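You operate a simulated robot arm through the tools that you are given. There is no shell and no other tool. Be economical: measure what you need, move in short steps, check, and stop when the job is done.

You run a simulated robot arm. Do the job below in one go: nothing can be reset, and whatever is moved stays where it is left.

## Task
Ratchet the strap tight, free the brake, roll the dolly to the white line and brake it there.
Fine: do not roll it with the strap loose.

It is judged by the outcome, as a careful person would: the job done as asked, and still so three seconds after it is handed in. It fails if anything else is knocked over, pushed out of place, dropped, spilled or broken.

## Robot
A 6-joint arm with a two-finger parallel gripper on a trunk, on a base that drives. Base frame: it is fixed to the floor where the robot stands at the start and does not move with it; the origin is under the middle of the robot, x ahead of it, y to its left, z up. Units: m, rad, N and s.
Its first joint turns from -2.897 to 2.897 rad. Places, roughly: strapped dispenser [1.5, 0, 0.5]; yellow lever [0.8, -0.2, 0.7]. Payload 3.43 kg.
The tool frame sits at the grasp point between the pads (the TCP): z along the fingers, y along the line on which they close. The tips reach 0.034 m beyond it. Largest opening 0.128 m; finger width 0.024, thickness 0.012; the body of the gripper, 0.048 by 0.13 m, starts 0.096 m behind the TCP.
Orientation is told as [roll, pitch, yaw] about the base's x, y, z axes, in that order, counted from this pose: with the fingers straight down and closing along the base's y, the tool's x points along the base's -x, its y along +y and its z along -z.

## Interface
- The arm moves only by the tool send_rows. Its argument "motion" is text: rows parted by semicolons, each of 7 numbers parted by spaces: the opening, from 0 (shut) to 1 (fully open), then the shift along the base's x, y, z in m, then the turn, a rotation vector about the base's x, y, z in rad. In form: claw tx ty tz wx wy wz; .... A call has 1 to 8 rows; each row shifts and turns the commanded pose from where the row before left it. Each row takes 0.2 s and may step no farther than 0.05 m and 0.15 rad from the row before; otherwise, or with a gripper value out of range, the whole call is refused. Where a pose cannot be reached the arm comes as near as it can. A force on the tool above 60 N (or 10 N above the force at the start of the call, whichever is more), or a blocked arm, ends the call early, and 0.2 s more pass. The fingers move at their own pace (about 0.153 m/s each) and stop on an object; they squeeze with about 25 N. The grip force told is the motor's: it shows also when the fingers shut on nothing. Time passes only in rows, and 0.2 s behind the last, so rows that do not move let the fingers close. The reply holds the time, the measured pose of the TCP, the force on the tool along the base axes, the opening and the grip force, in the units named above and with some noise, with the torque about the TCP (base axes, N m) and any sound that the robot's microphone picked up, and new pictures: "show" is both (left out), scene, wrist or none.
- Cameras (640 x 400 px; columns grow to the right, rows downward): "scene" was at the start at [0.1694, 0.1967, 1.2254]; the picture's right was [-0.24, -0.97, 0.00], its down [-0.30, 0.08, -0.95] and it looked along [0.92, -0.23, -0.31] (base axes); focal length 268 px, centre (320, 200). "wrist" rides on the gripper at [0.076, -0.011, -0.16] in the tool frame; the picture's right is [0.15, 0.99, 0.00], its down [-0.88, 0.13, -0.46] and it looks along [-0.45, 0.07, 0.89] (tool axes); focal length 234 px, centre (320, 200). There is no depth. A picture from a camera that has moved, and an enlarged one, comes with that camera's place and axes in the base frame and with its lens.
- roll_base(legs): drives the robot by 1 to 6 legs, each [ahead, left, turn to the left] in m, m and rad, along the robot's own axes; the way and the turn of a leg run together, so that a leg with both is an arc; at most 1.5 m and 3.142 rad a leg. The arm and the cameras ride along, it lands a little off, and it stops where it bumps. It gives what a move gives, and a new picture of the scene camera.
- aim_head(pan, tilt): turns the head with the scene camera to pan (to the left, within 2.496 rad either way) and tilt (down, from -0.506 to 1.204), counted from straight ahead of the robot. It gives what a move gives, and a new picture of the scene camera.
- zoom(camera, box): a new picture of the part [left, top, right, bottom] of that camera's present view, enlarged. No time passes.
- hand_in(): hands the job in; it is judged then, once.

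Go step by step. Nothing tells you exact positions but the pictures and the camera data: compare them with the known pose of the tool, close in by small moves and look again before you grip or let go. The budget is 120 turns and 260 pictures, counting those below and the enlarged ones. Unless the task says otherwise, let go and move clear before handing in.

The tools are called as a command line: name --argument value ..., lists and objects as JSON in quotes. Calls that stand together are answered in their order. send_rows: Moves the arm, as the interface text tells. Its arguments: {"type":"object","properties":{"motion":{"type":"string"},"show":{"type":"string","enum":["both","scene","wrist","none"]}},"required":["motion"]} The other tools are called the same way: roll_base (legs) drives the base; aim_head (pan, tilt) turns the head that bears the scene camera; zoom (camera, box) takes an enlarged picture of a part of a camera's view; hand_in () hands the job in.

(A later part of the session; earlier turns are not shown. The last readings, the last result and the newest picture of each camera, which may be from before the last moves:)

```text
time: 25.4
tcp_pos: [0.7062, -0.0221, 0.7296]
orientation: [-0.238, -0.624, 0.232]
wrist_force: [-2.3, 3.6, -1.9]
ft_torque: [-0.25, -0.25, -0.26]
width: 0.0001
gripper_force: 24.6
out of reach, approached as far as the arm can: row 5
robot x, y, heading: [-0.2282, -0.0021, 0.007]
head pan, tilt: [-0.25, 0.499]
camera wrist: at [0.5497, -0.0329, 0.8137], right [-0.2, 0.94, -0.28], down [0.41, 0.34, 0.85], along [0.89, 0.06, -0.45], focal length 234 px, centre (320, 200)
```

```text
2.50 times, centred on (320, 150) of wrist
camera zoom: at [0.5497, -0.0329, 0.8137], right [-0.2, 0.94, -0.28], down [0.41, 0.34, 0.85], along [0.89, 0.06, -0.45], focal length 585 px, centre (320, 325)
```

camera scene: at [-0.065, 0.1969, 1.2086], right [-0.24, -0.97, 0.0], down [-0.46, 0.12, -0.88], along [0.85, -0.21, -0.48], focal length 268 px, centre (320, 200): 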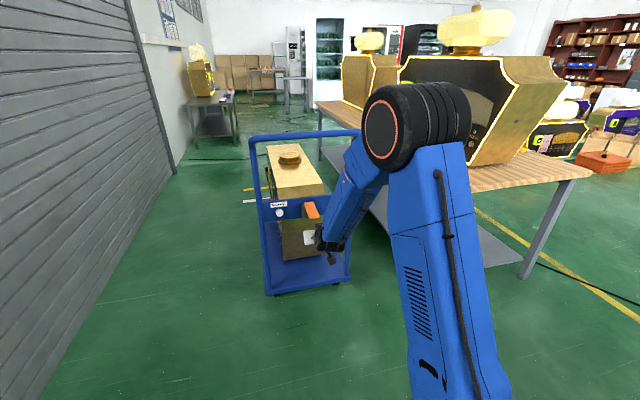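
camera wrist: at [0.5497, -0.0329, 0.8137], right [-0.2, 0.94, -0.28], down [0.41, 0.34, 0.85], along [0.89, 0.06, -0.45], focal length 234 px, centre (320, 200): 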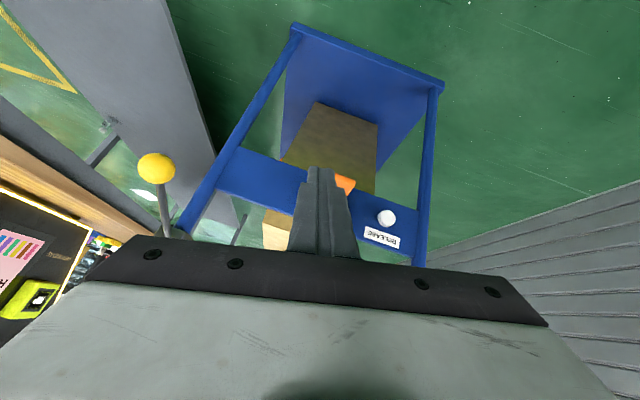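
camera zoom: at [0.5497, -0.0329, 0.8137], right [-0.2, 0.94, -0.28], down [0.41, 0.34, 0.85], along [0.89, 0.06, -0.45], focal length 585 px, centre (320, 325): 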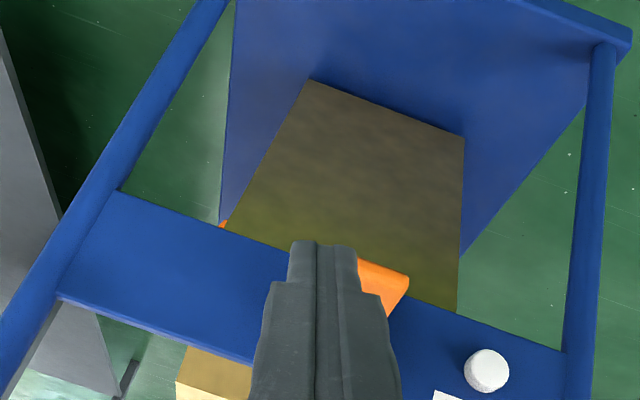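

The orientation twisted slightly near a joint limit. I'll untwist while moving into position above the handle.

send_rows --motion "0 0.01 0.004 0.02 0.096 0 -0.045;0 0.01 0.005 0.02 0.096 0 -0.045;0 0.02 0.005 0 0 0.03 0;0 0.02 0.005 0 0 0 0;0 0 0.004 0 0 0 0" --show "both"

zoom --camera "wrist" --box '[200, 70, 440, 230]'

```text
time: 26.6
tcp_pos: [0.7596, 0.0188, 0.7643]
orientation: [0.203, -0.565, -0.223]
wrist_force: [0.0, -0.5, -0.1]
ft_torque: [0.0, -0.03, 0.02]
width: 0.0
gripper_force: 25.0
robot x, y, heading: [-0.2332, -0.0024, 0.008]
head pan, tilt: [-0.25, 0.499]
camera scene: at [-0.0652, 0.1969, 1.2086], right [-0.24, -0.97, 0.0], down [-0.46, 0.12, -0.88], along [0.85, -0.21, -0.48], focal length 268 px, centre (320, 200)
camera wrist: at [0.6067, 0.0078, 0.854], right [-0.01, 1.0, 0.09], down [0.49, -0.07, 0.87], along [0.87, 0.06, -0.48], focal length 234 px, centre (320, 200)
```

scene: 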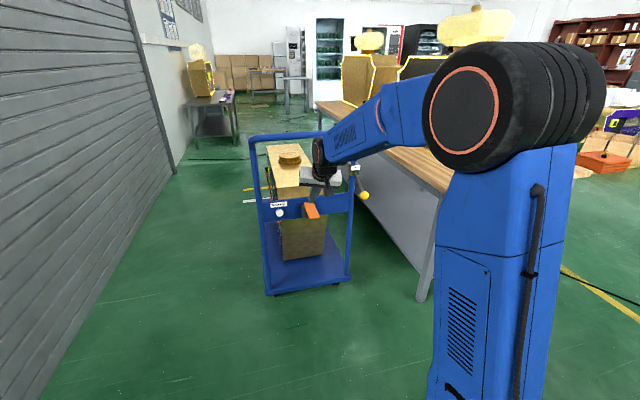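
wrist: 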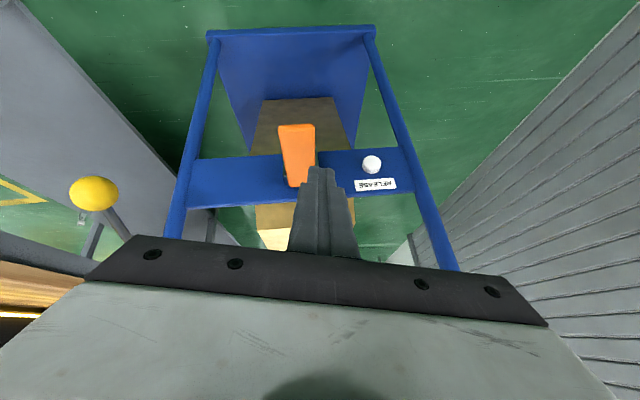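

```text
2.50 times, centred on (320, 150) of wrist
camera zoom: at [0.6067, 0.0078, 0.854], right [-0.01, 1.0, 0.09], down [0.49, -0.07, 0.87], along [0.87, 0.06, -0.48], focal length 585 px, centre (320, 325)
```

zoom: 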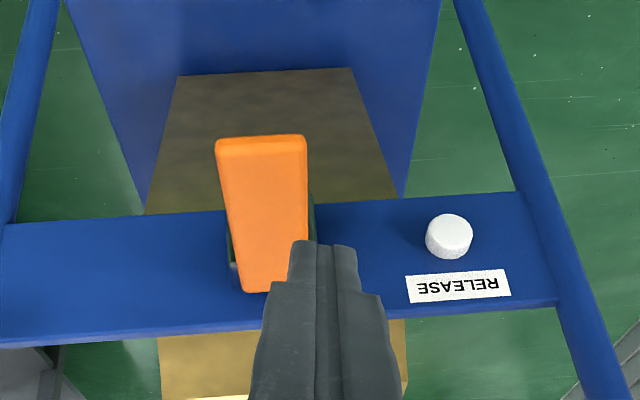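

I overcorrected (the twist was transitional), so I'll undo it and move the base a bit closer for reach.

send_rows --motion "0 -0.01 -0.005 0 -0.096 0 0.045;0 -0.01 -0.005 0 -0.096 0 0.045;0 -0.01 0 0 0 0 0;0 0 0 0 0 0 0" --show "none"

roll_base --legs '[[0.08, 0, 0]]'

send_rows --motion "0 0 0 -0.02 0 0 0;0 0 0 0 0 0 0" --show "wrist"

zoom --camera "wrist" --box '[200, 70, 440, 230]'

```text
time: 27.6
tcp_pos: [0.7301, 0.01, 0.7634]
orientation: [-0.023, -0.586, -0.005]
wrist_force: [-0.4, -0.5, 1.0]
ft_torque: [0.02, -0.02, -0.03]
width: 0.0003
gripper_force: 25.2
robot x, y, heading: [-0.2351, -0.003, 0.004]
head pan, tilt: [-0.25, 0.499]
```

```text
time: 28.7
tcp_pos: [0.8099, 0.0125, 0.7632]
orientation: [-0.023, -0.585, -0.005]
wrist_force: [-0.3, -0.1, -0.2]
ft_torque: [0.01, 0.02, 0.02]
width: 0.0
gripper_force: 24.5
robot x, y, heading: [-0.1508, 0.0035, 0.008]
head pan, tilt: [-0.25, 0.499]
camera scene: at [0.0153, 0.1976, 1.2086], right [-0.24, -0.97, 0.0], down [-0.46, 0.11, -0.88], along [0.85, -0.21, -0.48], focal length 268 px, centre (320, 200)
```

scene: 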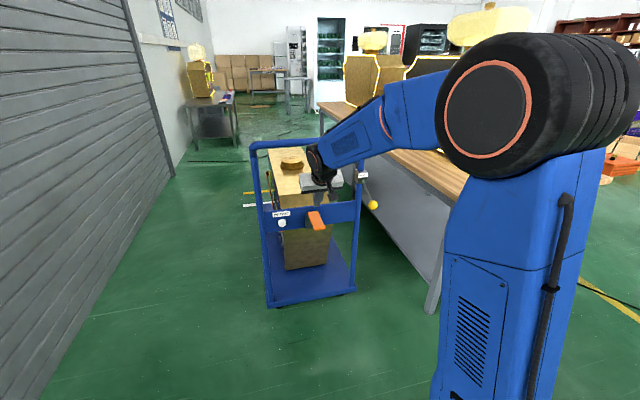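

```text
time: 29.3
tcp_pos: [0.8102, 0.0122, 0.7431]
orientation: [-0.021, -0.583, -0.006]
wrist_force: [0.1, -0.4, 0.9]
ft_torque: [0.01, -0.05, 0.02]
width: 0.0
gripper_force: 25.0
robot x, y, heading: [-0.1524, 0.0028, 0.005]
head pan, tilt: [-0.25, 0.499]
camera wrist: at [0.6579, 0.0037, 0.8343], right [-0.1, 0.99, -0.1], down [0.48, 0.14, 0.86], along [0.87, 0.04, -0.49], focal length 234 px, centre (320, 200)
```

wrist: 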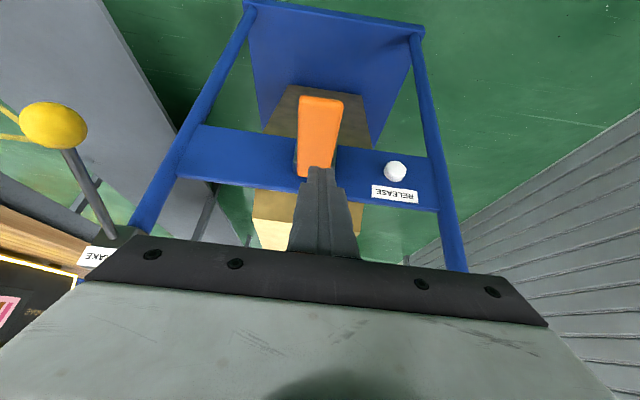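

```text
2.50 times, centred on (320, 150) of wrist
camera zoom: at [0.6579, 0.0037, 0.8343], right [-0.1, 0.99, -0.1], down [0.48, 0.14, 0.86], along [0.87, 0.04, -0.49], focal length 585 px, centre (320, 325)
```

zoom: 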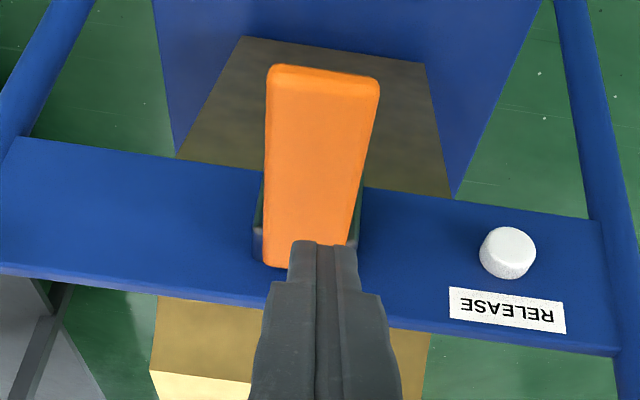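

Aligned over the handle (end at x≈0.805, pivot ≈0.93). Now I'll press it down along its arc.

send_rows --motion "0 0 -0.012 -0.04 0 0 0;0 0 0 -0.018 0 0 0;0 0 0 -0.018 0 0 0;0 0.003 0 -0.017 0 0 0;0 0.006 0 -0.016 0 0 0;0 0.008 0 -0.014 0 0 0;0 0 0 0 0 0 0" --show "both"

zoom --camera "wrist" --box '[200, 70, 440, 230]'

```text
time: 30.6
tcp_pos: [0.8183, -0.0005, 0.6349]
orientation: [-0.023, -0.591, -0.007]
wrist_force: [-34.6, 0.9, 37.2]
ft_torque: [0.08, 0.93, 0.05]
width: 0.0
gripper_force: 24.8
robot x, y, heading: [-0.1506, -0.0018, 0.007]
head pan, tilt: [-0.25, 0.499]
stopped in row 6: the force on the tool passed its limit at 81 N (the readings are from after the stop); the commanded pose is now the measured one
camera scene: at [0.0123, 0.1977, 1.209], right [-0.24, -0.97, 0.0], down [-0.46, 0.11, -0.88], along [0.85, -0.21, -0.48], focal length 268 px, centre (320, 200)
camera wrist: at [0.665, -0.0077, 0.7263], right [-0.1, 0.99, -0.1], down [0.48, 0.14, 0.87], along [0.87, 0.04, -0.49], focal length 234 px, centre (320, 200)
```

scene: 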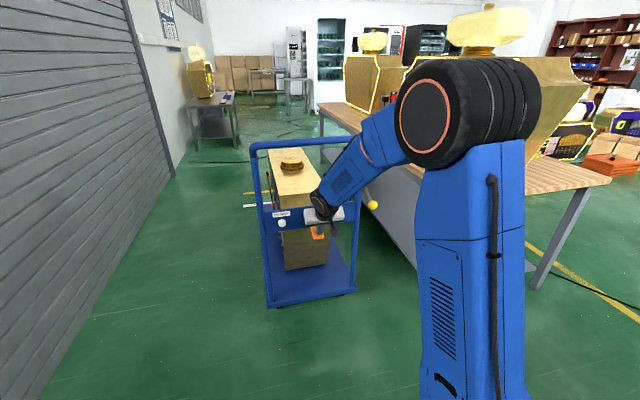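
wrist: 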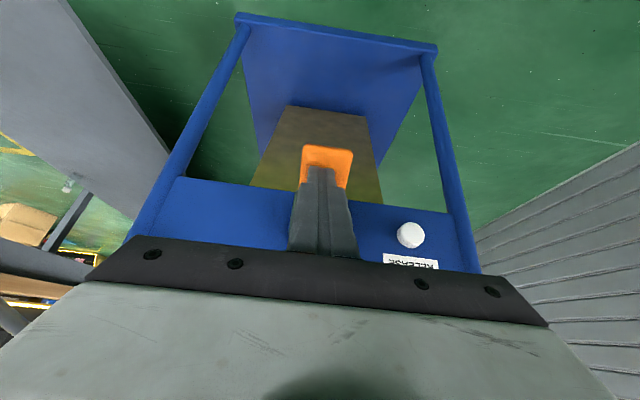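

```text
2.50 times, centred on (320, 150) of wrist
camera zoom: at [0.665, -0.0077, 0.7263], right [-0.1, 0.99, -0.1], down [0.48, 0.14, 0.87], along [0.87, 0.04, -0.49], focal length 585 px, centre (320, 325)
```

zoom: 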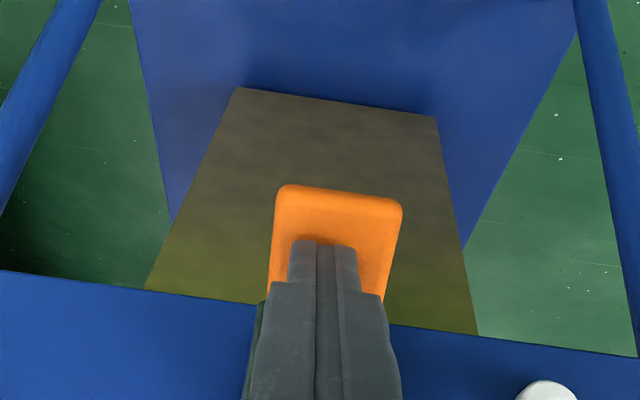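

The push stopped at high force around 25–40° with no click. I'll lift, let it spring back, and check how it moves, then push nearer the handle's end.

send_rows --motion "0 -0.01 0 0.03 0 0 0;0 0 0 0.03 0 0 0;0 0 0 0.03 0 0 0;0 0 0 0 0 0 0" --show "both"

zoom --camera "wrist" --box '[200, 50, 440, 210]'

zoom --camera "scene" --box '[230, 130, 390, 310]'

```text
time: 31.6
tcp_pos: [0.8102, 0.0018, 0.721]
orientation: [-0.024, -0.587, -0.006]
wrist_force: [-0.1, 0.9, -0.2]
ft_torque: [-0.04, 0.01, -0.02]
width: 0.0003
gripper_force: 24.8
robot x, y, heading: [-0.15, -0.0043, 0.002]
head pan, tilt: [-0.25, 0.499]
camera scene: at [0.015, 0.1976, 1.2086], right [-0.24, -0.97, 0.0], down [-0.46, 0.11, -0.88], along [0.85, -0.21, -0.48], focal length 268 px, centre (320, 200)
camera wrist: at [0.6575, -0.007, 0.8126], right [-0.1, 0.99, -0.1], down [0.48, 0.14, 0.86], along [0.87, 0.04, -0.49], focal length 234 px, centre (320, 200)
```

scene: 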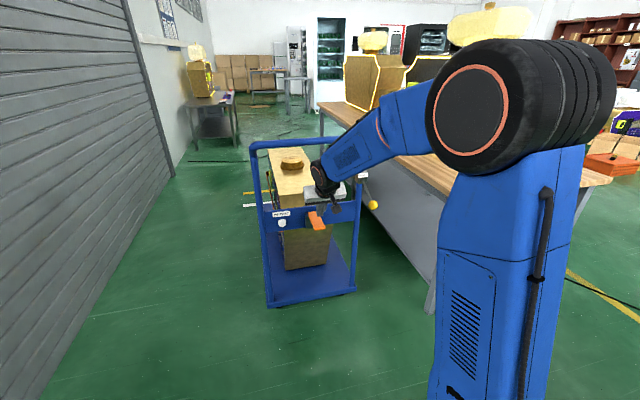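
wrist: 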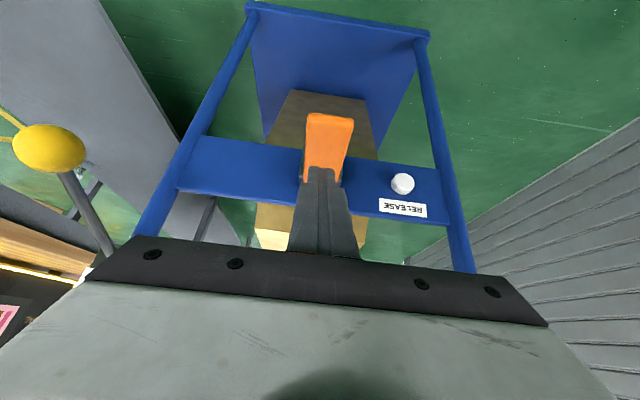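

```text
2.50 times, centred on (320, 130) of wrist
camera zoom: at [0.6575, -0.007, 0.8126], right [-0.1, 0.99, -0.1], down [0.48, 0.14, 0.86], along [0.87, 0.04, -0.49], focal length 585 px, centre (320, 375)
```

zoom: 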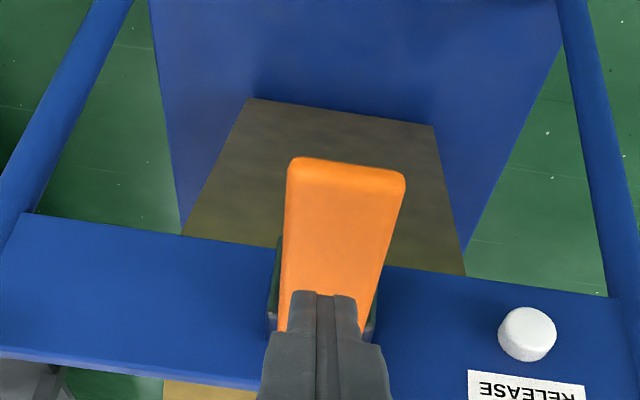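

```text
2.22 times, centred on (310, 220) of scene
camera zoom: at [0.015, 0.1976, 1.2086], right [-0.24, -0.97, 0.0], down [-0.46, 0.11, -0.88], along [0.85, -0.21, -0.48], focal length 596 px, centre (342, 156)
```

zoom: 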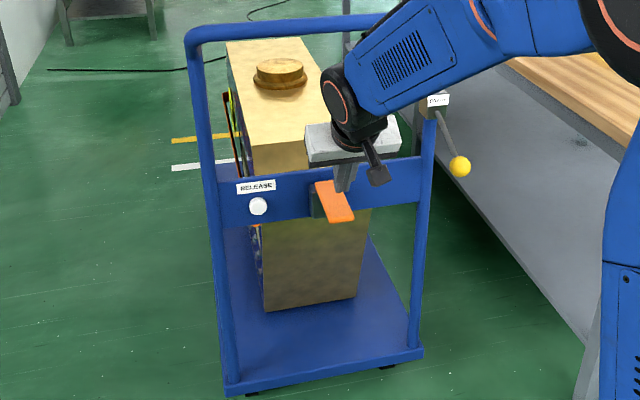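

The strap flaps beside the box are gone and the strap now looks snug. I'll do another stroke to verify that it's tight.

send_rows --motion "0 0 -0.002 -0.035 0 0 0;0 0 0 -0.015 0 0 0;0 0 0 -0.012 0 0 0;0 0 0 -0.01 0 0 0;0 0.001 0 -0.01 0 0 0;0 0.001 0 -0.008 0 0 0;0 0.002 0 -0.006 0 0 0;0 0.002 0 -0.006 0 0 0" --show "wrist"

```text
time: 33.3
tcp_pos: [0.8109, -0.0016, 0.6334]
orientation: [-0.023, -0.595, -0.007]
wrist_force: [-35.1, -0.3, 36.5]
ft_torque: [0.1, 0.88, 0.04]
width: 0.0
gripper_force: 24.8
robot x, y, heading: [-0.1528, 0.0003, 0.004]
head pan, tilt: [-0.25, 0.499]
stopped in row 8: the force on the tool passed its limit at 69 N (the readings are from after the stop); the commanded pose is now the measured one
camera wrist: at [0.6585, -0.0094, 0.7227], right [-0.1, 0.99, -0.1], down [0.48, 0.14, 0.87], along [0.87, 0.04, -0.49], focal length 234 px, centre (320, 200)
```

wrist: 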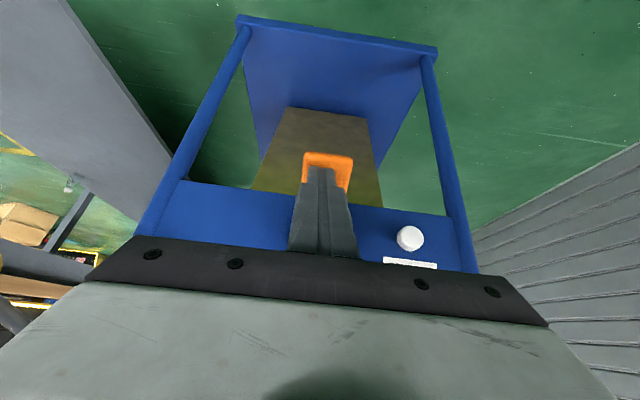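

send_rows --motion "0 -0.005 0 0.03 0 0 0;0 0 0 0.03 0 0 0;0 0 0 0.03 0 0 0;0 0 0 0.03 0 0 0" --show "none"

roll_base --legs '[[-0.05, 0.5, 0]]'

zoom --camera "scene" --box '[270, 120, 490, 300]'

```text
time: 34.3
tcp_pos: [0.8094, -0.0009, 0.7485]
orientation: [-0.024, -0.592, -0.007]
wrist_force: [0.2, 0.4, -1.2]
ft_torque: [0.0, -0.05, -0.01]
width: 0.0
gripper_force: 25.1
robot x, y, heading: [-0.1468, -0.0032, 0.012]
head pan, tilt: [-0.25, 0.499]
```

```text
time: 37.3
tcp_pos: [0.7522, 0.5114, 0.7495]
orientation: [-0.023, -0.592, 0.002]
wrist_force: [0.1, 0.5, -0.6]
ft_torque: [-0.02, 0.0, 0.03]
width: 0.0
gripper_force: 25.1
robot x, y, heading: [-0.2082, 0.5053, 0.015]
head pan, tilt: [-0.25, 0.499]
camera scene: at [-0.0438, 0.7032, 1.2086], right [-0.23, -0.97, 0.0], down [-0.47, 0.11, -0.88], along [0.85, -0.2, -0.48], focal length 268 px, centre (320, 200)
```

scene: 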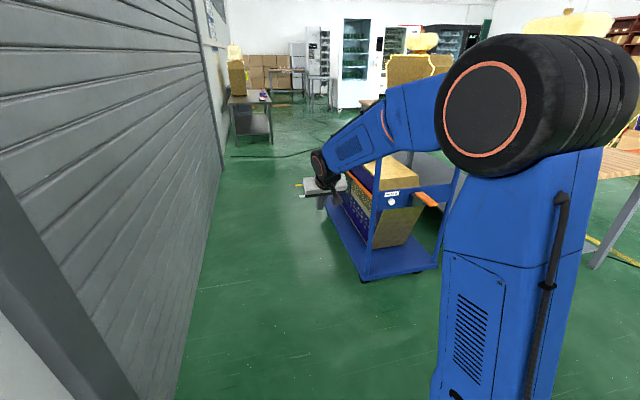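

```text
2.22 times, centred on (380, 210) of scene
camera zoom: at [-0.0438, 0.7032, 1.2086], right [-0.23, -0.97, 0.0], down [-0.47, 0.11, -0.88], along [0.85, -0.2, -0.48], focal length 596 px, centre (187, 178)
```

zoom: 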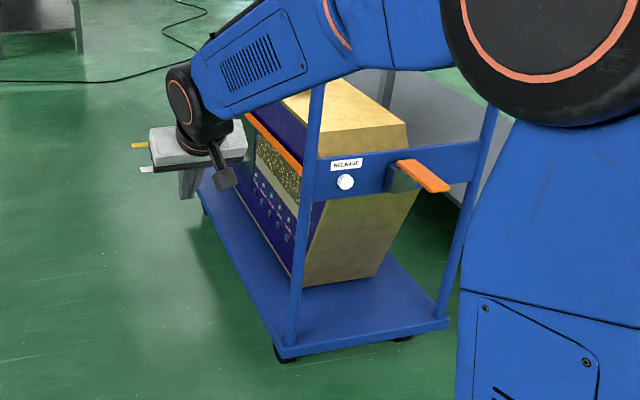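

The strap now runs straight and snug along the box side. To be sure it's fully tight, I'll return and do another stroke, reading the force midway.

roll_base --legs '[[0.055, -0.505, 0]]'

send_rows --motion "0 0 0 -0.02 0 0 0;0 0 0 0 0 0 0" --show "wrist"

```text
time: 40.3
tcp_pos: [0.8155, -0.0049, 0.7499]
orientation: [-0.022, -0.592, -0.002]
wrist_force: [0.2, 0.4, -0.5]
ft_torque: [0.01, -0.01, 0.0]
width: 0.0001
gripper_force: 24.7
robot x, y, heading: [-0.1456, -0.0065, 0.009]
head pan, tilt: [-0.25, 0.499]
camera scene: at [0.0194, 0.1895, 1.2086], right [-0.23, -0.97, 0.0], down [-0.47, 0.11, -0.88], along [0.85, -0.21, -0.48], focal length 268 px, centre (320, 200)
```

scene: 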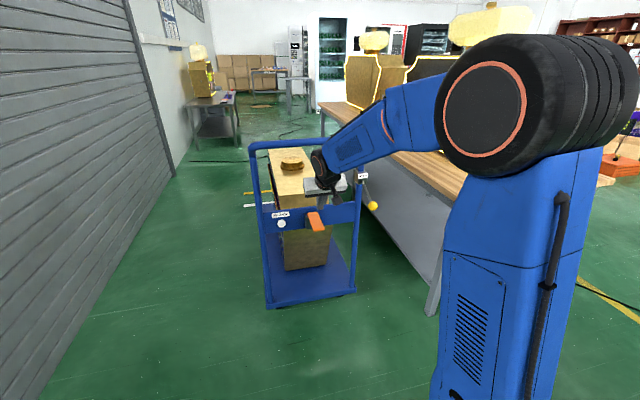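

```text
time: 40.9
tcp_pos: [0.8146, -0.0043, 0.7295]
orientation: [-0.022, -0.592, -0.002]
wrist_force: [-0.7, -1.0, 0.5]
ft_torque: [-0.02, 0.02, 0.0]
width: 0.0
gripper_force: 25.2
robot x, y, heading: [-0.1433, -0.0099, 0.01]
head pan, tilt: [-0.25, 0.499]
camera wrist: at [0.662, -0.0135, 0.8197], right [-0.11, 0.99, -0.1], down [0.48, 0.14, 0.87], along [0.87, 0.04, -0.49], focal length 234 px, centre (320, 200)
```

wrist: 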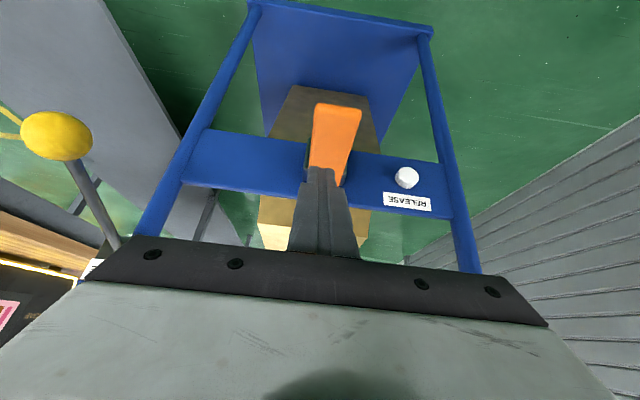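

send_rows --motion "0 -0.004 0.006 -0.035 0 0 0;0 0 0 -0.015 0 0 0;0 0 0 -0.014 0 0 0;0 0 0 0 0 0 0" --show "none"

send_rows --motion "0 0 0 -0.012 0 0 0;0 0 0 0 0 0 0" --show "none"

send_rows --motion "0 0.001 0 -0.01 0 0 0;0 0.002 0 -0.01 0 0 0;0 0.003 0 -0.008 0 0 0;0 0.003 0 -0.006 0 0 0;0 0.003 0 -0.006 0 0 0" --show "scene"

zoom --camera "scene" --box '[230, 130, 390, 310]'

```text
time: 41.9
tcp_pos: [0.812, 0.0014, 0.6657]
orientation: [-0.023, -0.591, -0.002]
wrist_force: [-0.1, 0.3, 3.0]
ft_torque: [0.04, -0.05, 0.03]
width: 0.0
gripper_force: 24.6
robot x, y, heading: [-0.1427, -0.0054, 0.012]
head pan, tilt: [-0.25, 0.499]
```

```text
time: 42.5
tcp_pos: [0.812, 0.0026, 0.653]
orientation: [-0.024, -0.592, -0.002]
wrist_force: [0.6, 0.3, 3.0]
ft_torque: [0.03, -0.03, -0.03]
width: 0.0001
gripper_force: 25.2
robot x, y, heading: [-0.1448, -0.011, 0.01]
head pan, tilt: [-0.25, 0.499]
```

```text
time: 43.3
tcp_pos: [0.8141, 0.0032, 0.6341]
orientation: [-0.022, -0.599, -0.002]
wrist_force: [-34.6, -2.8, 36.5]
ft_torque: [-0.01, 0.89, 0.01]
width: 0.0
gripper_force: 25.4
robot x, y, heading: [-0.1456, -0.0072, 0.01]
head pan, tilt: [-0.25, 0.499]
stopped in row 3: the force on the tool passed its limit at 69 N (the readings are from after the stop); the commanded pose is now the measured one
camera scene: at [0.0164, 0.1893, 1.2089], right [-0.23, -0.97, 0.0], down [-0.46, 0.11, -0.88], along [0.85, -0.21, -0.48], focal length 268 px, centre (320, 200)
```

scene: 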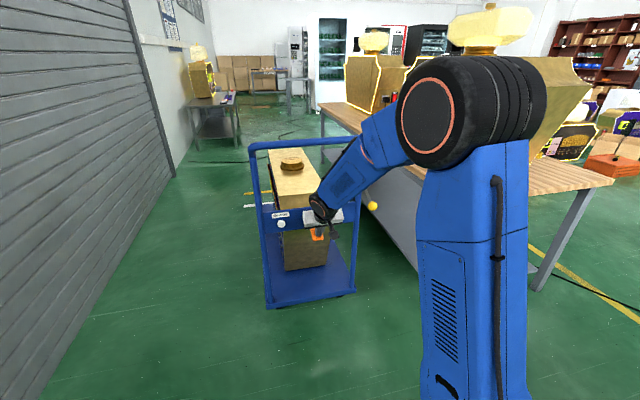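

```text
2.22 times, centred on (310, 220) of scene
camera zoom: at [0.0164, 0.1893, 1.2089], right [-0.23, -0.97, 0.0], down [-0.46, 0.11, -0.88], along [0.85, -0.21, -0.48], focal length 596 px, centre (342, 156)
```

zoom: 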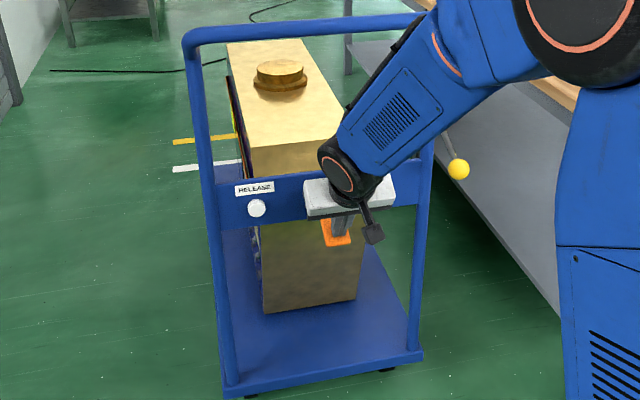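

After this stroke the strap looks closer to the box than after the second, so strokes do take up slack. I'll do two more full strokes and compare.

send_rows --motion "0 -0.004 0 0.035 0 0 0;0 0 0 0.035 0 0 0;0 0 0 0 0 0 0;0 0 0 -0.035 0 0 0;0 0 0 -0.02 0 0 0;0 0 0 -0.01 0 0 0;0 0.002 0 -0.006 0 0 0;0 0.002 0 -0.004 0 0 0" --show "none"

send_rows --motion "0 -0.004 0 0.035 0 0 0;0 0 0 0.035 0 0 0;0 0 0 0 0 0 0;0 0 0 -0.035 0 0 0;0 0 0 -0.02 0 0 0;0 0 0 -0.01 0 0 0;0 0.002 0 -0.006 0 0 0;0 0.002 0 -0.004 0 0 0" --show "none"

send_rows --motion "0 -0.005 0 0.035 0 0 0;0 0 0 0.04 0 0 0;0 0 0 0.04 0 0 0;0 0 0 0 0 0 0" --show "scene"

zoom --camera "scene" --box '[230, 130, 390, 310]'

```text
time: 45.1
tcp_pos: [0.813, 0.0015, 0.6333]
orientation: [-0.021, -0.602, -0.002]
wrist_force: [-34.4, -1.2, 34.7]
ft_torque: [0.02, 0.86, -0.06]
width: 0.0002
gripper_force: 24.7
robot x, y, heading: [-0.1468, -0.0121, 0.011]
head pan, tilt: [-0.25, 0.499]
stopped in row 8: the force on the tool passed its limit at 67 N (the readings are from after the stop); the commanded pose is now the measured one
```

```text
time: 46.8
tcp_pos: [0.811, 0.0024, 0.6322]
orientation: [-0.022, -0.605, -0.003]
wrist_force: [-31.8, -1.4, 35.9]
ft_torque: [-0.03, 0.76, 0.04]
width: 0.0
gripper_force: 25.1
robot x, y, heading: [-0.1453, -0.0121, 0.013]
head pan, tilt: [-0.25, 0.499]
stopped in row 8: the force on the tool passed its limit at 66 N (the readings are from after the stop); the commanded pose is now the measured one
```

```text
time: 47.8
tcp_pos: [0.8048, 0.0007, 0.7432]
orientation: [-0.024, -0.6, -0.002]
wrist_force: [-0.2, -1.1, -0.1]
ft_torque: [0.0, 0.02, 0.02]
width: 0.0
gripper_force: 24.8
robot x, y, heading: [-0.1478, -0.0122, 0.018]
head pan, tilt: [-0.25, 0.499]
camera scene: at [0.018, 0.1892, 1.2086], right [-0.23, -0.97, 0.0], down [-0.47, 0.11, -0.88], along [0.85, -0.21, -0.48], focal length 268 px, centre (320, 200)
```

scene: 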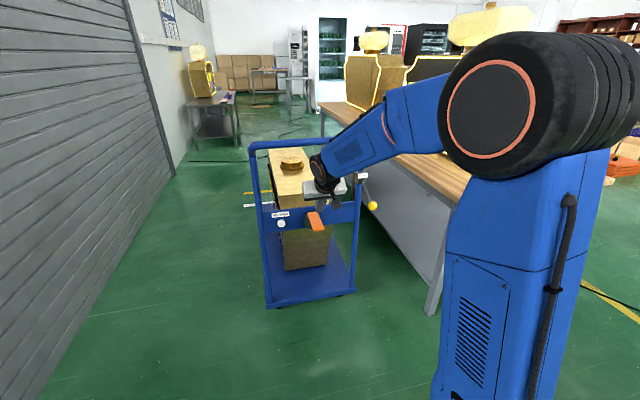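

```text
2.22 times, centred on (310, 220) of scene
camera zoom: at [0.018, 0.1892, 1.2086], right [-0.23, -0.97, 0.0], down [-0.47, 0.11, -0.88], along [0.85, -0.21, -0.48], focal length 596 px, centre (342, 156)
```

zoom: 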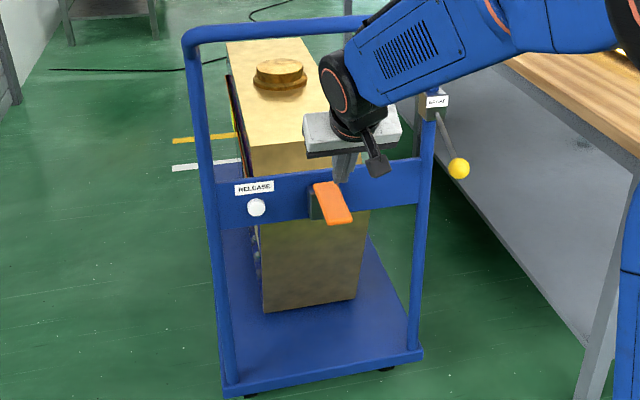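

No further change from strokes 5–6. I'll take one more look from the left to compare with the stroke-3 view and confirm the strap is snug.

roll_base --legs '[[-0.06, 0.505, 0]]'

zoom --camera "scene" --box '[310, 140, 450, 260]'

zoom --camera "wrist" --box '[0, 0, 640, 400]'

```text
time: 50.7
tcp_pos: [0.7383, 0.5032, 0.7429]
orientation: [-0.022, -0.603, 0.002]
wrist_force: [0.1, 0.0, 0.0]
ft_torque: [0.02, 0.0, 0.0]
width: 0.0
gripper_force: 25.2
robot x, y, heading: [-0.2106, 0.4844, 0.016]
head pan, tilt: [-0.25, 0.499]
camera scene: at [-0.0504, 0.6879, 1.2086], right [-0.23, -0.97, 0.0], down [-0.47, 0.11, -0.88], along [0.85, -0.2, -0.48], focal length 268 px, centre (320, 200)
```

scene: 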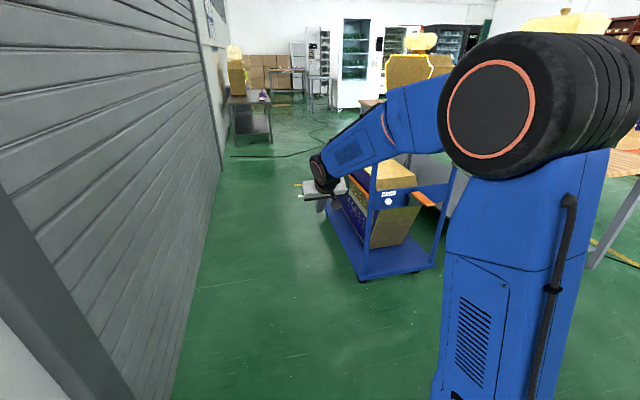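

```text
3.33 times, centred on (380, 200) of scene
camera zoom: at [-0.0504, 0.6879, 1.2086], right [-0.23, -0.97, 0.0], down [-0.47, 0.11, -0.88], along [0.85, -0.2, -0.48], focal length 894 px, centre (120, 200)
```

zoom: 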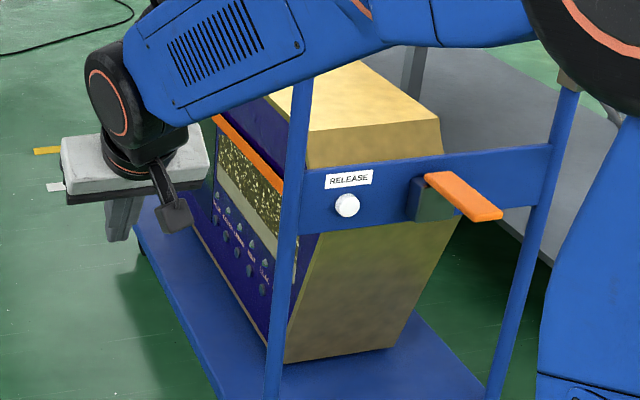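

```text
1.00 times, centred on (320, 200) of wrist (not enlarged: the box is as wide or as high as the picture)
camera zoom: at [0.5841, 0.4937, 0.8325], right [-0.11, 0.99, -0.1], down [0.47, 0.14, 0.87], along [0.88, 0.05, -0.48], focal length 234 px, centre (320, 200)
```

zoom: 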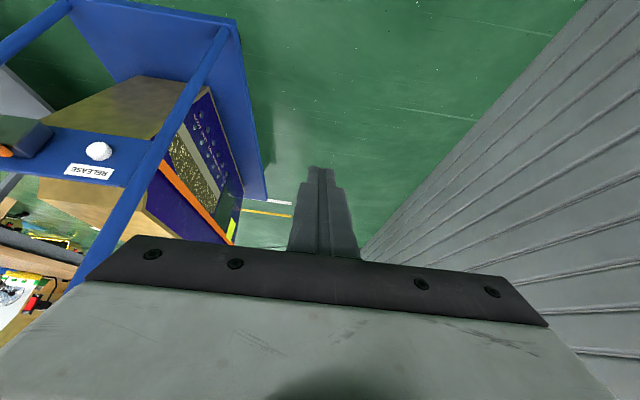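

The strap is taut and straight. Next is the brake lever: the yellow knob is at about (0.80, -0.19, 0.74) and its pivot box at about (0.92, -0.19, 0.81). I'll lift the tool and move over in front of it.

send_rows --motion "0 -0.03 0 0.04 0 0 0;0 -0.03 0 0.04 0 0 0;0.6 -0.02 0 0.04 0 0 0;0.6 0 0 0 0 0 0" --show "none"

roll_base --legs '[[0.0, -0.64, 0]]'

zoom --camera "wrist" --box '[0, 0, 640, 400]'

```text
time: 51.7
tcp_pos: [0.6567, 0.5022, 0.8629]
orientation: [-0.023, -0.603, 0.002]
wrist_force: [-0.3, -0.3, 1.1]
ft_torque: [-0.02, -0.02, -0.02]
width: 0.0767
gripper_force: 0.1
robot x, y, heading: [-0.2156, 0.49, 0.017]
head pan, tilt: [-0.25, 0.499]
```

```text
time: 55.2
tcp_pos: [0.672, -0.1117, 0.8628]
orientation: [-0.022, -0.602, 0.017]
wrist_force: [-0.8, -0.2, 0.2]
ft_torque: [-0.02, 0.01, 0.01]
width: 0.0769
gripper_force: 0.0
robot x, y, heading: [-0.2007, -0.1365, 0.031]
head pan, tilt: [-0.25, 0.499]
camera scene: at [-0.0379, 0.0637, 1.2086], right [-0.22, -0.98, 0.0], down [-0.47, 0.1, -0.88], along [0.86, -0.19, -0.48], focal length 268 px, centre (320, 200)
```

scene: 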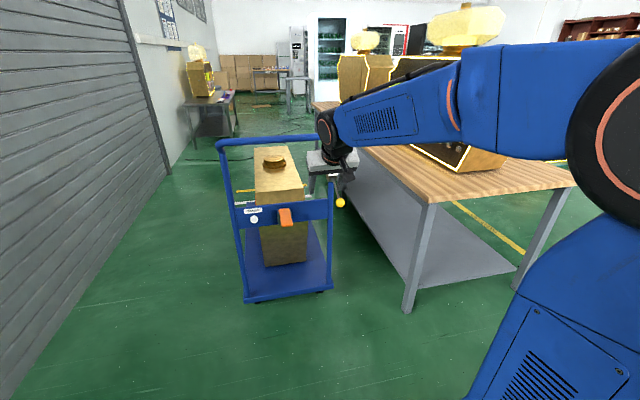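

```text
1.00 times, centred on (320, 200) of wrist (not enlarged: the box is as wide or as high as the picture)
camera zoom: at [0.5187, -0.1235, 0.9519], right [-0.12, 0.99, -0.1], down [0.47, 0.15, 0.87], along [0.88, 0.06, -0.48], focal length 234 px, centre (320, 200)
```

zoom: 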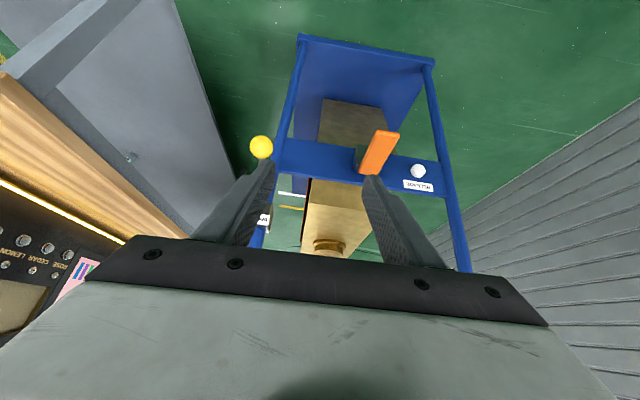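

The knob is confirmed near (0.795, -0.197, 0.733). I'll move sideways and then descend toward it with the fingers straddling.

send_rows --motion "0.6 0 -0.042 0 0 0 0;0.6 0 -0.042 0 0 0 0;0.6 0.03 0 -0.035 0 0 0;0.6 0.03 0 -0.03 0 0 0;0.6 0 0 0 0 0 0" --show "both"

zoom --camera "wrist" --box '[220, 60, 420, 260]'

zoom --camera "scene" --box '[270, 130, 430, 260]'

```text
time: 56.5
tcp_pos: [0.7347, -0.1979, 0.7965]
orientation: [-0.025, -0.604, 0.018]
wrist_force: [-0.1, -0.4, 0.5]
ft_torque: [-0.01, -0.01, -0.03]
width: 0.077
gripper_force: 0.1
robot x, y, heading: [-0.1992, -0.1408, 0.027]
head pan, tilt: [-0.25, 0.499]
camera scene: at [-0.038, 0.0637, 1.2086], right [-0.22, -0.98, 0.0], down [-0.47, 0.1, -0.88], along [0.86, -0.19, -0.48], focal length 268 px, centre (320, 200)
camera wrist: at [0.5817, -0.2101, 0.8854], right [-0.12, 0.99, -0.1], down [0.47, 0.15, 0.87], along [0.88, 0.06, -0.48], focal length 234 px, centre (320, 200)
```

scene: 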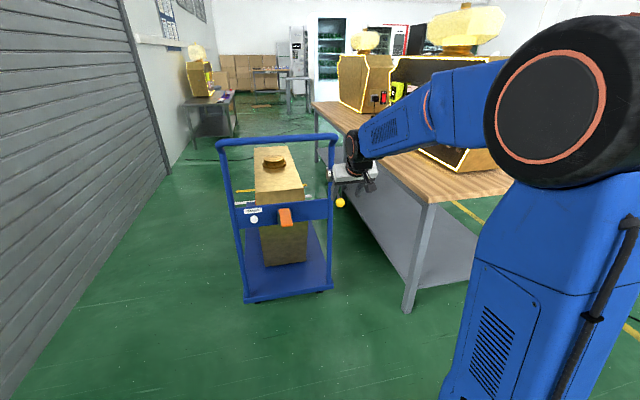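
wrist: 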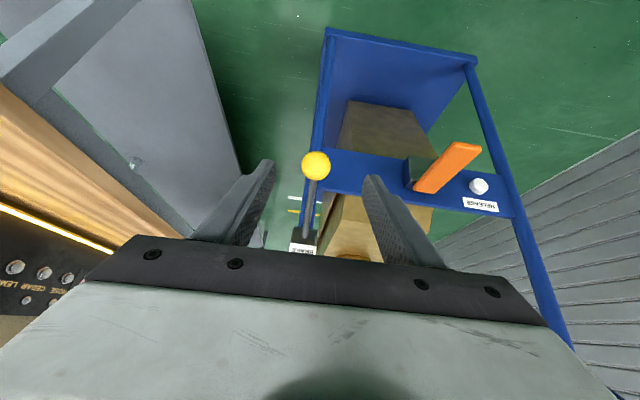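

```text
2.00 times, centred on (320, 160) of wrist
camera zoom: at [0.5817, -0.2101, 0.8854], right [-0.12, 0.99, -0.1], down [0.47, 0.15, 0.87], along [0.88, 0.06, -0.48], focal length 468 px, centre (320, 280)
```

zoom: 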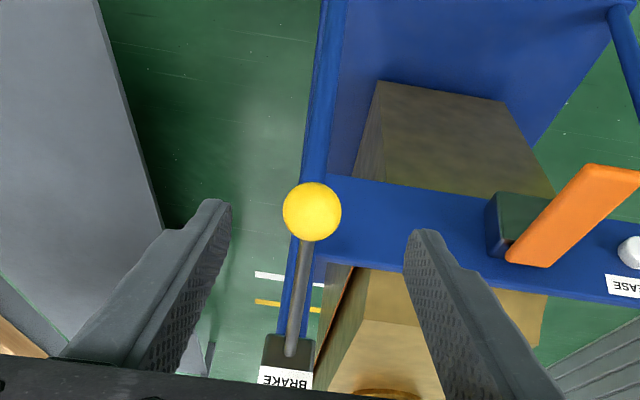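

```text
3.08 times, centred on (350, 195) of scene
camera zoom: at [-0.038, 0.0637, 1.2086], right [-0.22, -0.98, 0.0], down [-0.47, 0.1, -0.88], along [0.86, -0.19, -0.48], focal length 826 px, centre (228, 215)
```

zoom: 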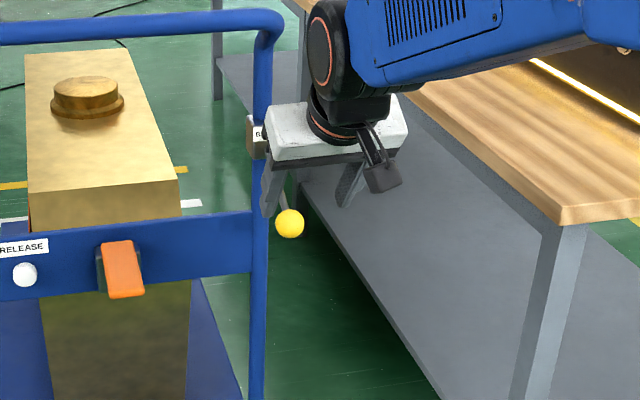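

The ball centre triangulates to (0.81, -0.204, 0.717), diameter about 35 mm. I'll advance along the tool axis and grip it.

send_rows --motion "0.6 0.02 -0.003 -0.03 0 0 0;0.6 0.025 -0.002 -0.025 0 0 0;0.6 0.025 0 -0.022 0 0 0;0.6 0 0 0 0 0 0" --show "wrist"

zoom --camera "wrist" --box '[220, 60, 420, 260]'

```text
time: 57.5
tcp_pos: [0.804, -0.2002, 0.7221]
orientation: [-0.023, -0.604, 0.017]
wrist_force: [-0.2, 0.2, 0.4]
ft_torque: [-0.01, 0.0, -0.02]
width: 0.0769
gripper_force: 0.2
robot x, y, heading: [-0.1978, -0.1425, 0.033]
head pan, tilt: [-0.25, 0.499]
camera wrist: at [0.6506, -0.2128, 0.8104], right [-0.12, 0.99, -0.1], down [0.47, 0.15, 0.87], along [0.88, 0.06, -0.48], focal length 234 px, centre (320, 200)
```

wrist: 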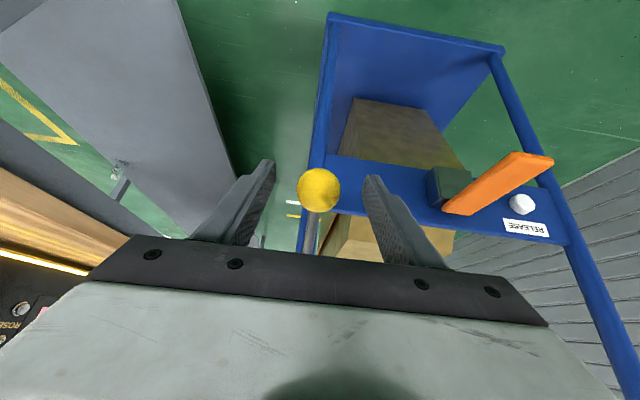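

```text
2.00 times, centred on (320, 160) of wrist
camera zoom: at [0.6506, -0.2128, 0.8104], right [-0.12, 0.99, -0.1], down [0.47, 0.15, 0.87], along [0.88, 0.06, -0.48], focal length 468 px, centre (320, 280)
```

zoom: 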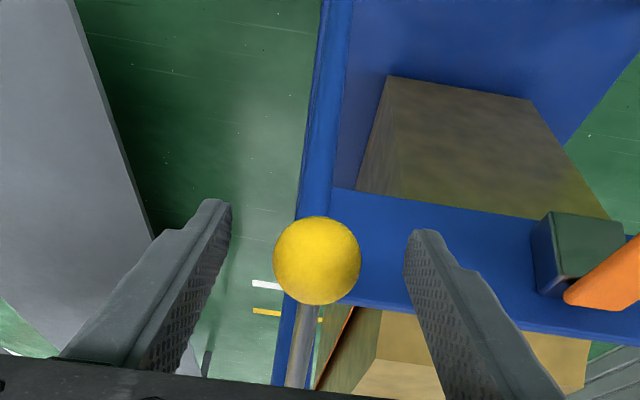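

send_rows --motion "0.6 0.008 -0.004 -0.008 0 0 0;0.1 0 0 0 0 0 0;0.1 0 0 0 0 0 0;0.1 0 0 0 0 0 0" --show "wrist"

```text
time: 58.5
tcp_pos: [0.8099, -0.2029, 0.7128]
orientation: [-0.024, -0.6, 0.019]
wrist_force: [-2.9, 40.6, -4.5]
ft_torque: [0.02, 0.19, 0.09]
width: 0.0351
gripper_force: 45.0
robot x, y, heading: [-0.1967, -0.1357, 0.034]
head pan, tilt: [-0.25, 0.499]
camera wrist: at [0.6578, -0.2141, 0.8018], right [-0.13, 0.99, -0.1], down [0.47, 0.15, 0.87], along [0.87, 0.06, -0.48], focal length 234 px, centre (320, 200)
```

wrist: 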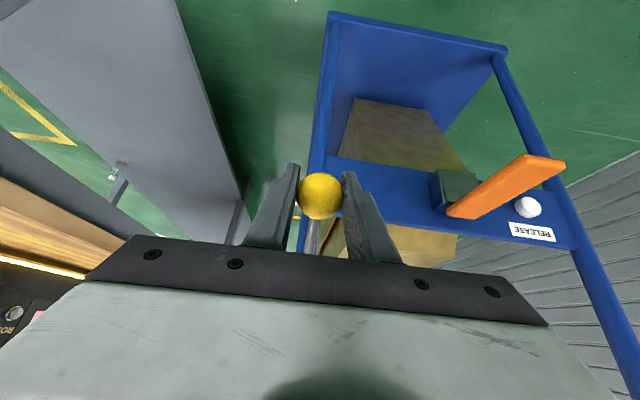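

Gripped. I'll relieve the side force and try raising the lever a little along its arc.

send_rows --motion "0.1 0 0.003 0 0 0 0;0.1 -0.006 0 0.007 0 0 0;0.1 -0.006 0 0.007 0 0 0;0.1 0 0 0 0 0 0" --show "wrist"

```text
time: 59.5
tcp_pos: [0.8006, -0.202, 0.7286]
orientation: [-0.025, -0.605, 0.018]
wrist_force: [34.7, 27.6, 9.2]
ft_torque: [-0.07, -0.05, -0.07]
width: 0.0352
gripper_force: 45.1
robot x, y, heading: [-0.2009, -0.1377, 0.032]
head pan, tilt: [-0.25, 0.499]
camera wrist: at [0.6469, -0.2137, 0.8172], right [-0.12, 0.99, -0.1], down [0.46, 0.15, 0.87], along [0.88, 0.06, -0.48], focal length 234 px, centre (320, 200)
```

wrist: 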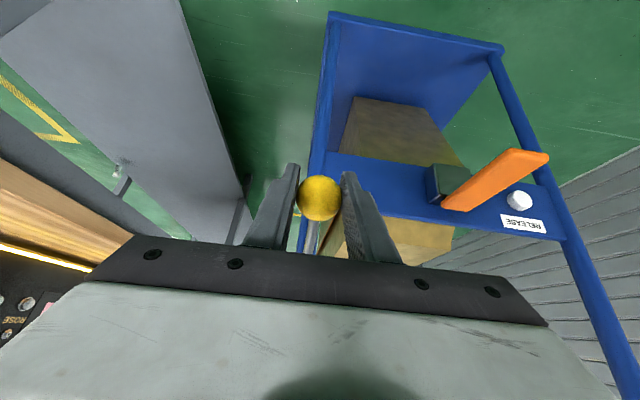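

The lever follows upward. I'll continue raising it along the arc about the pivot near (0.93, 0.79).

send_rows --motion "0.1 0.001 0.002 0.014 0 0 0;0.1 -0.003 0 0.0145 0 0 0;0.1 -0.002 0 0.015 0 0 0;0.1 0 0 0 0 0 0" --show "wrist"

```text
time: 60.5
tcp_pos: [0.7945, -0.2008, 0.7703]
orientation: [-0.022, -0.6, 0.015]
wrist_force: [-4.6, -14.1, -9.8]
ft_torque: [-0.13, 1.25, -0.16]
width: 0.035
gripper_force: 45.2
robot x, y, heading: [-0.1956, -0.1387, 0.027]
head pan, tilt: [-0.25, 0.499]
camera wrist: at [0.6408, -0.2134, 0.8598], right [-0.12, 0.99, -0.1], down [0.47, 0.15, 0.87], along [0.87, 0.06, -0.48], focal length 234 px, centre (320, 200)
```

wrist: 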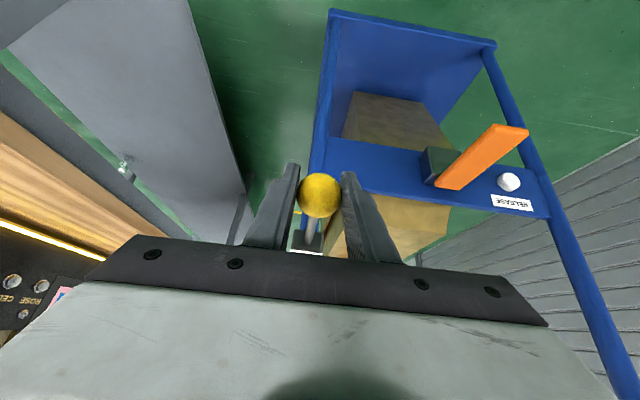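

send_rows --motion "0.1 0 0 0.015 0 0 0;0.1 0.002 0 0.015 0 0 0;0.1 0.003 0 0.015 0 0 0;0.1 0 0 0 0 0 0" --show "both"

zoom --camera "scene" --box '[220, 110, 400, 310]'

```text
time: 61.5
tcp_pos: [0.8007, -0.2021, 0.815]
orientation: [-0.022, -0.6, 0.015]
wrist_force: [6.0, -40.7, -15.7]
ft_torque: [-0.34, 0.26, -0.36]
width: 0.0353
gripper_force: 44.9
robot x, y, heading: [-0.201, -0.1381, 0.029]
head pan, tilt: [-0.25, 0.499]
camera scene: at [-0.0369, 0.0622, 1.2087], right [-0.22, -0.98, 0.0], down [-0.47, 0.1, -0.88], along [0.86, -0.19, -0.48], focal length 268 px, centre (320, 200)
camera wrist: at [0.6475, -0.2133, 0.9033], right [-0.12, 0.99, -0.1], down [0.47, 0.15, 0.87], along [0.87, 0.06, -0.48], focal length 234 px, centre (320, 200)
```

scene: 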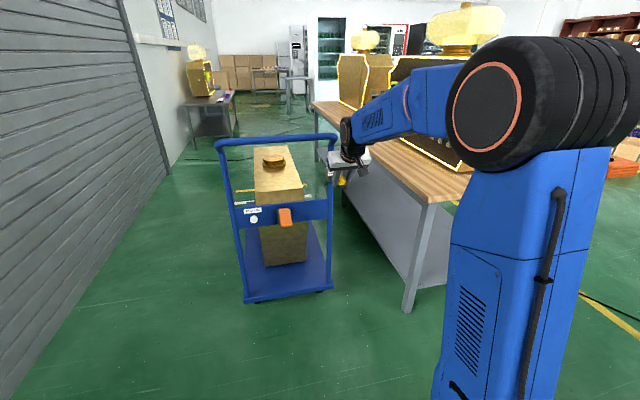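
wrist: 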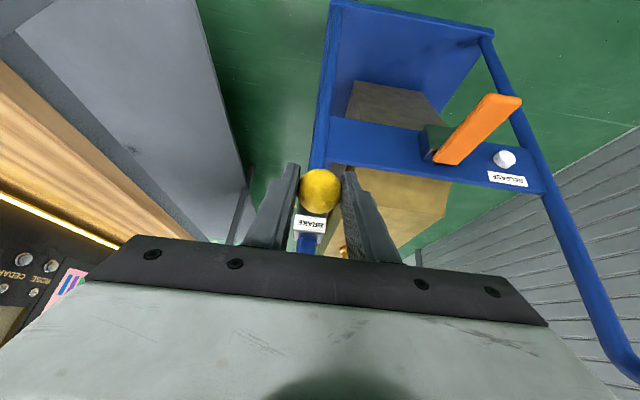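

```text
2.00 times, centred on (310, 210) of scene
camera zoom: at [-0.0369, 0.0622, 1.2087], right [-0.22, -0.98, 0.0], down [-0.47, 0.1, -0.88], along [0.86, -0.19, -0.48], focal length 536 px, centre (340, 180)
```

zoom: 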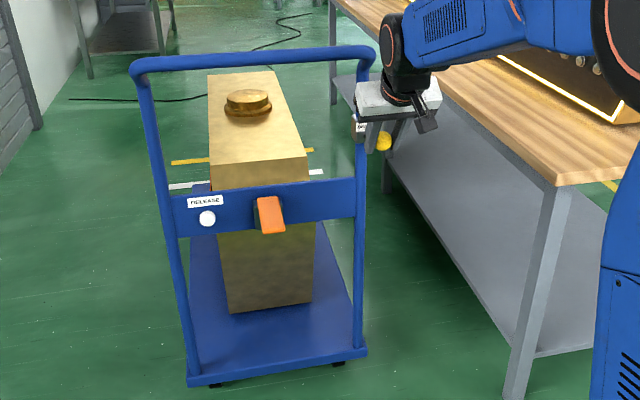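

The lever is now about 10° above horizontal and still easy to move. I'll relieve the side force and continue to the stop.

send_rows --motion "0.1 0 -0.003 0 0 0 0;0.1 0.003 0 0.014 0 0 0;0.1 0.005 0 0.014 0 0 0;0.1 0.006 0 0.013 0 0 0;0.1 0 0 0 0 0 0" --show "wrist"

```text
time: 62.6
tcp_pos: [0.8127, -0.2024, 0.8562]
orientation: [-0.024, -0.602, 0.019]
wrist_force: [-0.7, -0.4, -0.2]
ft_torque: [-0.03, -0.02, 0.02]
width: 0.0126
gripper_force: 0.1
robot x, y, heading: [-0.1966, -0.1375, 0.033]
head pan, tilt: [-0.25, 0.499]
camera wrist: at [0.6596, -0.2142, 0.9463], right [-0.12, 0.99, -0.1], down [0.47, 0.15, 0.87], along [0.88, 0.06, -0.48], focal length 234 px, centre (320, 200)
```

wrist: 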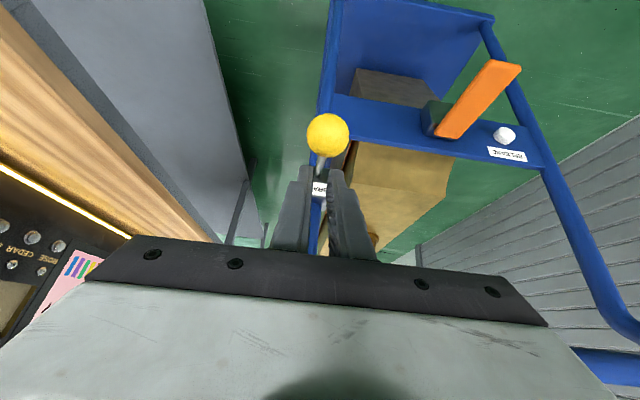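

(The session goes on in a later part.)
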